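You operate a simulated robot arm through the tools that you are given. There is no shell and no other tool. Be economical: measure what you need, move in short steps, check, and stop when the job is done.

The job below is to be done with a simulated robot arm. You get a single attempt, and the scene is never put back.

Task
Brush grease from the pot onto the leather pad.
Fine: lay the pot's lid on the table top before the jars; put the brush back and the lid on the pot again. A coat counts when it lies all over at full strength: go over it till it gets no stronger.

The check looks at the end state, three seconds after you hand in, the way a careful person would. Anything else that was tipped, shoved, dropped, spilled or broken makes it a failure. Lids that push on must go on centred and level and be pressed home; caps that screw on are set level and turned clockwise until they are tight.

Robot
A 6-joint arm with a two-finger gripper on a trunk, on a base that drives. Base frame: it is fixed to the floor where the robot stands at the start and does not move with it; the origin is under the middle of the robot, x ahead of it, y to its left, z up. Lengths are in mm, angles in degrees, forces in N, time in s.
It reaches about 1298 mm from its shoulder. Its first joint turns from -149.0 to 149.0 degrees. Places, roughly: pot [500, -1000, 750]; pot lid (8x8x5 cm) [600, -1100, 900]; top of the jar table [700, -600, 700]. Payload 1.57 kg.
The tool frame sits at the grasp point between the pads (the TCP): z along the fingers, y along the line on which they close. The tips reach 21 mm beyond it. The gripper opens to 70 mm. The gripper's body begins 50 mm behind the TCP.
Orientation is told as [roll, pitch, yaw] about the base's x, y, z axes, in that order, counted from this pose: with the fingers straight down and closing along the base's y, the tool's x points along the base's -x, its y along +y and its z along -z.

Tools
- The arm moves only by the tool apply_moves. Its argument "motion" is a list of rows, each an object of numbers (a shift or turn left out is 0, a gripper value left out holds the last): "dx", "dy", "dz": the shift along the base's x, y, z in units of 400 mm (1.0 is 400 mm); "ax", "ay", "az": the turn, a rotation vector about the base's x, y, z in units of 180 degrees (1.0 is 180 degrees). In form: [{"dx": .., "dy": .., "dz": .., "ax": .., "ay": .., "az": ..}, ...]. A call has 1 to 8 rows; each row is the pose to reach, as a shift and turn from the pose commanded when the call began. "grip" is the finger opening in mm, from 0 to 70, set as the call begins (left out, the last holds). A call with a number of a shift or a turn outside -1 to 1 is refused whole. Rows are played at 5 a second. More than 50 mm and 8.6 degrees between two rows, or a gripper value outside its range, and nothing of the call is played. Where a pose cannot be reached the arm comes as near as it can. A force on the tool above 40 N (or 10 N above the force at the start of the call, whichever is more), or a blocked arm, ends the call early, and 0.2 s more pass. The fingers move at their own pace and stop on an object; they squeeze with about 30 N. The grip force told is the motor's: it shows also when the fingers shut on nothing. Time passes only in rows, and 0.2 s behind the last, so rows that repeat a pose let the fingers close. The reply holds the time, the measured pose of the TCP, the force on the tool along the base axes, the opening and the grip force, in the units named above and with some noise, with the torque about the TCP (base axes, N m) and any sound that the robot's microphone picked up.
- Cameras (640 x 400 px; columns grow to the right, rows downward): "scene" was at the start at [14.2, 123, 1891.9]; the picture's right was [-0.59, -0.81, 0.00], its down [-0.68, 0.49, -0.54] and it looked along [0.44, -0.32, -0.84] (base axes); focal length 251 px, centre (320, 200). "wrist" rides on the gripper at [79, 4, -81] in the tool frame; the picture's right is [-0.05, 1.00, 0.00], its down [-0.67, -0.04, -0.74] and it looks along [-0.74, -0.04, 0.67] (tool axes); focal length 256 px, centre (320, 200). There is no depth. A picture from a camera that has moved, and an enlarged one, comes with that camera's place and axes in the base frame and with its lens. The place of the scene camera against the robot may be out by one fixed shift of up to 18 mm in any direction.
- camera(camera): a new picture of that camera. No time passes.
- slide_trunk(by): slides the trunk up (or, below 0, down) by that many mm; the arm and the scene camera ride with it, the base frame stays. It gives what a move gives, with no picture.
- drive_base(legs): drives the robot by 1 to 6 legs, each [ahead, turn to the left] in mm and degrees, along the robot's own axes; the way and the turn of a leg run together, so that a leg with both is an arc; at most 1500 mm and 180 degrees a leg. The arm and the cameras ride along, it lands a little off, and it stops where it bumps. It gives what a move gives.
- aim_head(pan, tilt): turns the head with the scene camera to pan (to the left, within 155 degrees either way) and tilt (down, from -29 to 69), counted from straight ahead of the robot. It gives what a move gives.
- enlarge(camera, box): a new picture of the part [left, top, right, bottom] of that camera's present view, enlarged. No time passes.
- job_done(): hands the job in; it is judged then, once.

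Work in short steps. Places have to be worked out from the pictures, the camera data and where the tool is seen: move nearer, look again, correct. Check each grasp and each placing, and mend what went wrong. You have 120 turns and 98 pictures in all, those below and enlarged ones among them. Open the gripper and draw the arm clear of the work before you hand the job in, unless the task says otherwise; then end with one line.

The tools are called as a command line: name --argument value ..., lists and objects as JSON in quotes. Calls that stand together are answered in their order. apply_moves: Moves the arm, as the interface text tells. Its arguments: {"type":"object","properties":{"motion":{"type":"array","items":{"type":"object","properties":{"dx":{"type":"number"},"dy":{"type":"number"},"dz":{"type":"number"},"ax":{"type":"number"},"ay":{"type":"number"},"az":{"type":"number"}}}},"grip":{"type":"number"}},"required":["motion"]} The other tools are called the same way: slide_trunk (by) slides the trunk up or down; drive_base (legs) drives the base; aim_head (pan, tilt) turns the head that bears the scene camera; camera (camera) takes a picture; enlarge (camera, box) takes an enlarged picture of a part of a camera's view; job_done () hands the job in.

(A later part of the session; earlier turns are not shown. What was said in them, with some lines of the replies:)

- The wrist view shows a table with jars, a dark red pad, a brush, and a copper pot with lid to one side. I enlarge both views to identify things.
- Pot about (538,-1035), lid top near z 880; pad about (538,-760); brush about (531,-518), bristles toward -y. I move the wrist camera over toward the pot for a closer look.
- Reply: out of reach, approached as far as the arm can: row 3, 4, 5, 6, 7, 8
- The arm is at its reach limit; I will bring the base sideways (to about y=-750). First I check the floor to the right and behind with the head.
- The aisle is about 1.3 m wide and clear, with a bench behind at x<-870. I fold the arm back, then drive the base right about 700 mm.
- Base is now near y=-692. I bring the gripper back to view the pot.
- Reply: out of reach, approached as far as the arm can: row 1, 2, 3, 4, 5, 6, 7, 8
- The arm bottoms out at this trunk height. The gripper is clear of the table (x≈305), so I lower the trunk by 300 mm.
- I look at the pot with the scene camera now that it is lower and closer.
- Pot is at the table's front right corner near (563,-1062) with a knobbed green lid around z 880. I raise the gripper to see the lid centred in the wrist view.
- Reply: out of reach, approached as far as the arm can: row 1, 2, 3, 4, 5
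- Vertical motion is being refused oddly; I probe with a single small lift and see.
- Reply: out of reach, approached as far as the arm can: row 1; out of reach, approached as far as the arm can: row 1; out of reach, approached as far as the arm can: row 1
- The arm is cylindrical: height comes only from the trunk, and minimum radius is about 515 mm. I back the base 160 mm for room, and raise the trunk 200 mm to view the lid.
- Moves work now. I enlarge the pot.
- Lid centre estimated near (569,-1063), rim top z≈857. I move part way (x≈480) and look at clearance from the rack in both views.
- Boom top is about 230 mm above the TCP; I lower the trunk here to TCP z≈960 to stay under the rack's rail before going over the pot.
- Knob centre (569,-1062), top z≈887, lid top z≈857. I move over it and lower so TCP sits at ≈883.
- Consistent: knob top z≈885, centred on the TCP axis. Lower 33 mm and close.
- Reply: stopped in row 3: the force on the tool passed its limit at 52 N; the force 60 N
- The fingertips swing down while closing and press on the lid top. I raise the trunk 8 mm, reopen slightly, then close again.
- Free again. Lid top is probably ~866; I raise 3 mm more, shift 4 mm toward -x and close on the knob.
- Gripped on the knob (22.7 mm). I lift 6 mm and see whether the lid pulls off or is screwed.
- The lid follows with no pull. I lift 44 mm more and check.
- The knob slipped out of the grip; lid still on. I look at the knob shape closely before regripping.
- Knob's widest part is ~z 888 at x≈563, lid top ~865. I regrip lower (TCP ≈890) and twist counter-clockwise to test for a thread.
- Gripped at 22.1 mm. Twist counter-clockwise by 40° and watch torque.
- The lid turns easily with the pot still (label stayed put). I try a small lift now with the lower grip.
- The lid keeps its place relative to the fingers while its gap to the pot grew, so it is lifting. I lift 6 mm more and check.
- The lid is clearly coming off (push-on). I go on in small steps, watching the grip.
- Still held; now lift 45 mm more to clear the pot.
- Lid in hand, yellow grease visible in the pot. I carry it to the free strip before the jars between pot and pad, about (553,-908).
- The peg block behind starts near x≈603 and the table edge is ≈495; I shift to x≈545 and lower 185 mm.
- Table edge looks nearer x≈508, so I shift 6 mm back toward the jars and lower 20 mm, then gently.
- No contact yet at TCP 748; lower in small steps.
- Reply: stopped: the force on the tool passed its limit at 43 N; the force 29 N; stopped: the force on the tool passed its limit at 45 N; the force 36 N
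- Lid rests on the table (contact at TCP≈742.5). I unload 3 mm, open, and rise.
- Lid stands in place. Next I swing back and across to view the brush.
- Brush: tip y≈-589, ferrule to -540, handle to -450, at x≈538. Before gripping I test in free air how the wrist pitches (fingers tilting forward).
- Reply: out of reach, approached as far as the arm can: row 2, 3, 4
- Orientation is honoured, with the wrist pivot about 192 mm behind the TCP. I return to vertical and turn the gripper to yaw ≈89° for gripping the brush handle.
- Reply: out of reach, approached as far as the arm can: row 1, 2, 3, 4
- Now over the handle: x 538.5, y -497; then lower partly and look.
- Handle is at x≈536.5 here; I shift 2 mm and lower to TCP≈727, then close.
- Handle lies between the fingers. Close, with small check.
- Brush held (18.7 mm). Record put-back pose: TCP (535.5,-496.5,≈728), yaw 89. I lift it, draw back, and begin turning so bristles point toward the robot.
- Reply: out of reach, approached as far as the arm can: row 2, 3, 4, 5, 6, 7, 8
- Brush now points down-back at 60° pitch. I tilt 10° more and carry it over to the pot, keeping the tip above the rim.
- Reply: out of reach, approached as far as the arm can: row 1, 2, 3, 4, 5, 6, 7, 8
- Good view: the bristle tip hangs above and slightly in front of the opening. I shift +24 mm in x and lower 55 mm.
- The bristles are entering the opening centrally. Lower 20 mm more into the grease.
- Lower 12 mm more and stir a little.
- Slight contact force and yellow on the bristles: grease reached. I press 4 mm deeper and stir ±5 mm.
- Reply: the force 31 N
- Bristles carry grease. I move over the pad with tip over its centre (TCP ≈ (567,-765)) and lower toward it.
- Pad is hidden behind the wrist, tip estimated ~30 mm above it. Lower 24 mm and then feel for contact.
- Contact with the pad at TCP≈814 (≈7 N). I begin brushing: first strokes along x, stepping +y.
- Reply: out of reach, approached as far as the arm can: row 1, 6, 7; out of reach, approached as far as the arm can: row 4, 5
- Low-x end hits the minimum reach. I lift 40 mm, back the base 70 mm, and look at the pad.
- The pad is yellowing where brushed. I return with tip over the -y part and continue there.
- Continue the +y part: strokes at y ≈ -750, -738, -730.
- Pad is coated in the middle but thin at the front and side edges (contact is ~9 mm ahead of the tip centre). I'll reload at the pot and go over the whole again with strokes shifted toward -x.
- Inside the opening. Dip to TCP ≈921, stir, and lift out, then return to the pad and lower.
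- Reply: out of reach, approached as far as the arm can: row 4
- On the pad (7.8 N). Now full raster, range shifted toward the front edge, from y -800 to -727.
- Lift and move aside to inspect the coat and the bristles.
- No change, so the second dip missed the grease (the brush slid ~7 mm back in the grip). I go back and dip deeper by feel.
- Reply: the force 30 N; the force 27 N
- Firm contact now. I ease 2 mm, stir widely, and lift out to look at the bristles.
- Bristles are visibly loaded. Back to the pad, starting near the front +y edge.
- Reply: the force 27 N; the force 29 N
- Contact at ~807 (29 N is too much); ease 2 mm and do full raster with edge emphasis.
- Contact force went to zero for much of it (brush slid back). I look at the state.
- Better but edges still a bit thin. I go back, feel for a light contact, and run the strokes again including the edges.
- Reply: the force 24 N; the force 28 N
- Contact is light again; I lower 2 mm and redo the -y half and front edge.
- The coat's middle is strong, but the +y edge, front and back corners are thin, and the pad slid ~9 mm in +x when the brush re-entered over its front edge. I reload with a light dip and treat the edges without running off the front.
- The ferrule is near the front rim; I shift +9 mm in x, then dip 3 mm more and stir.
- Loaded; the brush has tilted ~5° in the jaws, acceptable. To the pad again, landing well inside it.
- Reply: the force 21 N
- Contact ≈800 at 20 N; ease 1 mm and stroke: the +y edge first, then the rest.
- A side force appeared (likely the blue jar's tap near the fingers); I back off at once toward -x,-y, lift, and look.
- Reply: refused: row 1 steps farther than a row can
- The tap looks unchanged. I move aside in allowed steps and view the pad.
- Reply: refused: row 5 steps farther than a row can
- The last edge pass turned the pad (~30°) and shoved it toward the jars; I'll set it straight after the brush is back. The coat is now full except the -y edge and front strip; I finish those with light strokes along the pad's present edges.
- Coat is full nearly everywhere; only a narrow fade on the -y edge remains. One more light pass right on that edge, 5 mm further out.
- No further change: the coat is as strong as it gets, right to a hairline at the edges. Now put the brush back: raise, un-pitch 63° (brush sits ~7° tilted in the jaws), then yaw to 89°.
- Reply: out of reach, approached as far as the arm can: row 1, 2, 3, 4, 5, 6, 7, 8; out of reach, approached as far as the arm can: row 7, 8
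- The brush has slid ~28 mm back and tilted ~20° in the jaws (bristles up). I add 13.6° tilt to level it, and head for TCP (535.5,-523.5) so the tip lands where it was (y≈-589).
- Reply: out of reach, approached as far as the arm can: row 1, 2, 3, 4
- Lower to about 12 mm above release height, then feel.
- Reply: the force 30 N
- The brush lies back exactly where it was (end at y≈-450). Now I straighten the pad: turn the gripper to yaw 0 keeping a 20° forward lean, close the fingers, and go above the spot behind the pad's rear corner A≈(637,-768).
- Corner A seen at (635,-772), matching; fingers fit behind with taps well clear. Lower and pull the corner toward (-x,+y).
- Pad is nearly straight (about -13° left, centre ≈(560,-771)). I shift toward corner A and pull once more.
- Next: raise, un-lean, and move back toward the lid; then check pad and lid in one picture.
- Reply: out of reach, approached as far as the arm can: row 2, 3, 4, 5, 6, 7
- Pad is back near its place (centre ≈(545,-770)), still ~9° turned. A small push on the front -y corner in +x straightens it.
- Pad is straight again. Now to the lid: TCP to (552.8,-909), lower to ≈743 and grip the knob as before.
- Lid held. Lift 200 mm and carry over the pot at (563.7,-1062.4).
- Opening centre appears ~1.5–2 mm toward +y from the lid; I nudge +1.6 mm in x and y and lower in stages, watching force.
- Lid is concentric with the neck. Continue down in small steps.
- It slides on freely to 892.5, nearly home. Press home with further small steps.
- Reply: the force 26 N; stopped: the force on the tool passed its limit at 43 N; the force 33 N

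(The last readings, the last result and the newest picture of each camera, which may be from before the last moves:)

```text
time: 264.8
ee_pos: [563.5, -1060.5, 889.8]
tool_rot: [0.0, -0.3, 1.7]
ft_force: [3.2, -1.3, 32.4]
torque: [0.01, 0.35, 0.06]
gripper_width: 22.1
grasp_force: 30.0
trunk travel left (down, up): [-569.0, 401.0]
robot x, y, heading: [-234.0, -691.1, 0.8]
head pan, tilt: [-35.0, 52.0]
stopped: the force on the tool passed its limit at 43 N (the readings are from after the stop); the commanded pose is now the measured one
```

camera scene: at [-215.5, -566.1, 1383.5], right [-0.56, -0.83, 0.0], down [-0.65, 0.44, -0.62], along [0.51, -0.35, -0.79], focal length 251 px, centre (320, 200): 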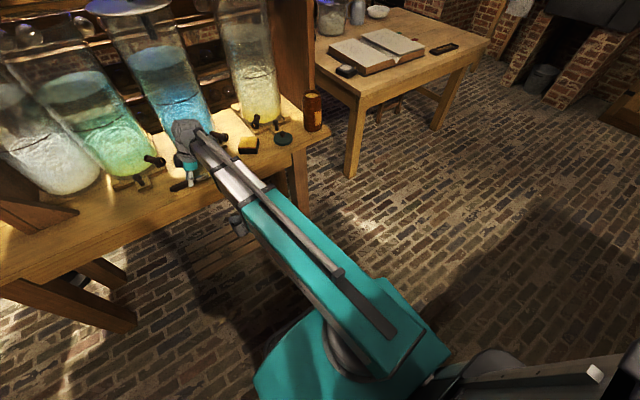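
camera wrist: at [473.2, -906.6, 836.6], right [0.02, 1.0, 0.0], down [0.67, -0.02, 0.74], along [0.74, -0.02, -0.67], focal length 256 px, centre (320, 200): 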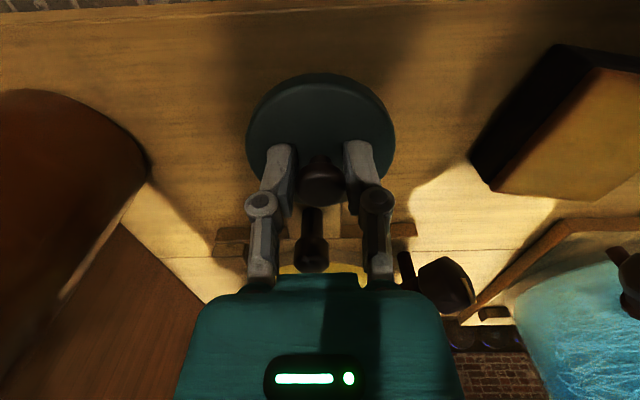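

Pressed with over 40 N at the expected seat height. Unload, open, rise and check.

slide_trunk --by 1.5

apply_moves --motion '[{}, {}, {}, {}]' --grip 50

slide_trunk --by 63

enlarge --camera "wrist" --box '[224, 10, 416, 130]'

```text
time: 265.3
ee_pos: [564.9, -1060.3, 890.6]
tool_rot: [0.1, -0.1, 1.8]
ft_force: [0.5, -0.4, 16.3]
torque: [-0.02, 0.28, 0.04]
gripper_width: 22.0
grasp_force: 29.9
trunk travel left (down, up): [-571.0, 399.0]
robot x, y, heading: [-230.7, -689.8, 0.9]
head pan, tilt: [-35.0, 52.0]
```

```text
time: 266.3
ee_pos: [564.8, -1061.2, 889.6]
tool_rot: [0.1, 0.0, 1.6]
ft_force: [0.5, 0.2, -0.7]
torque: [-0.01, -0.02, 0.01]
gripper_width: 50.1
grasp_force: 0.1
trunk travel left (down, up): [-571.0, 399.0]
robot x, y, heading: [-235.7, -693.3, 0.8]
head pan, tilt: [-35.0, 52.0]
```

```text
time: 267.3
ee_pos: [565.7, -1061.3, 951.9]
tool_rot: [0.1, 0.0, 1.7]
ft_force: [0.0, 0.2, 0.0]
torque: [-0.03, 0.01, 0.0]
gripper_width: 49.9
grasp_force: 0.0
trunk travel left (down, up): [-634.0, 336.0]
robot x, y, heading: [-231.8, -687.4, 0.5]
head pan, tilt: [-35.0, 52.0]
```

```text
3.33 times, centred on (320, 70) of wrist
camera zoom: at [486.0, -1059.2, 1033.6], right [0.02, 1.0, 0.0], down [0.67, -0.02, 0.75], along [0.75, -0.02, -0.67], focal length 853 px, centre (320, 633)
```

zoom: 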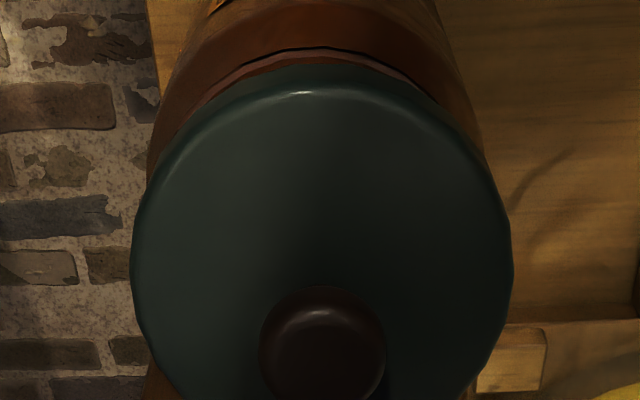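

The lid sits level and centred, same gap as at the start. I draw the arm clear and take a final look.

apply_moves --motion '[{"dx": -0.12}, {"dx": -0.24}, {"dx": -0.36}, {"dx": -0.48, "dy": -0.05}, {"dx": -0.55, "dy": -0.15}, {"dx": -0.6, "dy": -0.25}]'

enlarge --camera "scene" --box '[150, 60, 342, 180]'

```text
refused: row 4 steps farther than a row can; nothing moved
```

```text
3.33 times, centred on (246, 120) of scene
camera zoom: at [-215.3, -566.1, 1621.1], right [-0.56, -0.83, 0.0], down [-0.65, 0.44, -0.62], along [0.51, -0.35, -0.79], focal length 836 px, centre (567, 467)
```

zoom: 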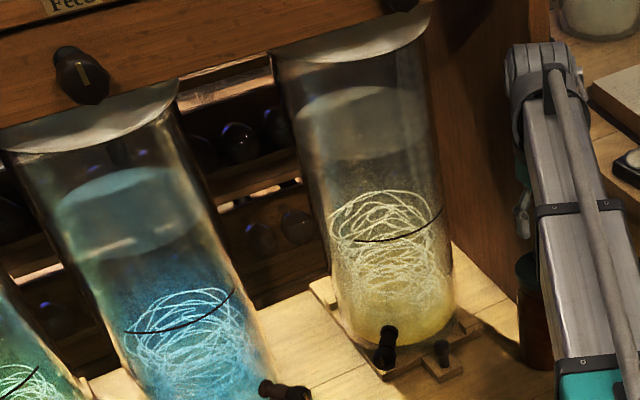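

One step was too long; I retract with shorter steps and look at the lower part of the table.

apply_moves --motion '[{"dx": -0.12}, {"dx": -0.24}, {"dx": -0.36}, {"dx": -0.46, "dy": -0.04}, {"dx": -0.52, "dy": -0.12}, {"dx": -0.56, "dy": -0.22}]'

enlarge --camera "scene" --box '[140, 120, 332, 240]'

```text
time: 268.7
ee_pos: [341.6, -1149.6, 952.9]
tool_rot: [0.1, 0.0, 1.7]
ft_force: [-0.7, 0.1, -0.3]
torque: [0.0, 0.04, -0.02]
gripper_width: 49.9
grasp_force: 0.0
trunk travel left (down, up): [-634.0, 336.0]
robot x, y, heading: [-235.6, -693.1, 0.7]
head pan, tilt: [-35.0, 52.0]
```

```text
3.33 times, centred on (236, 180) of scene
camera zoom: at [-215.5, -566.1, 1621.1], right [-0.56, -0.83, 0.0], down [-0.65, 0.44, -0.62], along [0.51, -0.35, -0.79], focal length 836 px, centre (600, 267)
```

zoom: 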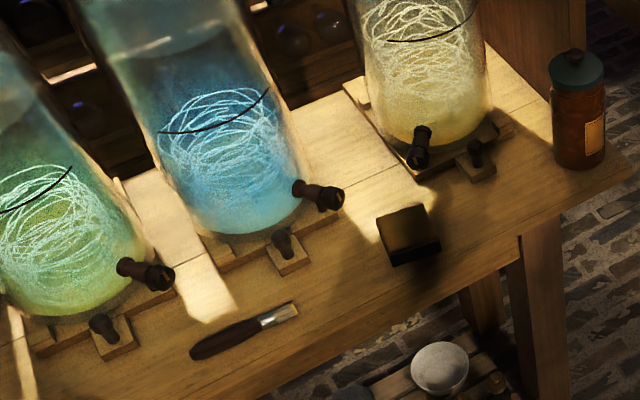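

Everything is in place; one last close look at the pad's coat.

enlarge --camera "scene" --box '[246, 178, 278, 202]'

```text
16.00 times, centred on (262, 190) of scene
camera zoom: at [-215.5, -566.1, 1621.1], right [-0.56, -0.83, 0.0], down [-0.65, 0.44, -0.62], along [0.51, -0.35, -0.79], focal length 4012 px, centre (1248, 360)
```

zoom: 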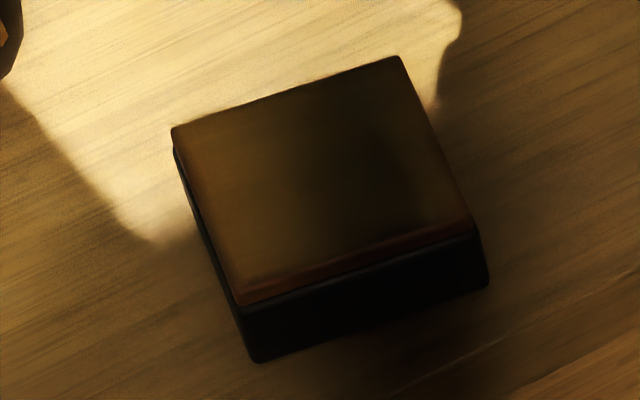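

The pad lies in the head's shadow; the coat is whole and even over it. The pot is lidded, the brush is back and the arm is clear, so I hand in.

job_done

```text
The job is handed in.
```

The pad is greased, the brush is back in its place, and the lid is pressed back onto the pot. The coat stopped getting stronger on the last pass, but a fade of a few millimetres remained along the pad's edges. While I was brushing, the pad got shoved and turned. I pushed it back straight, to within about a centimetre of where it started.
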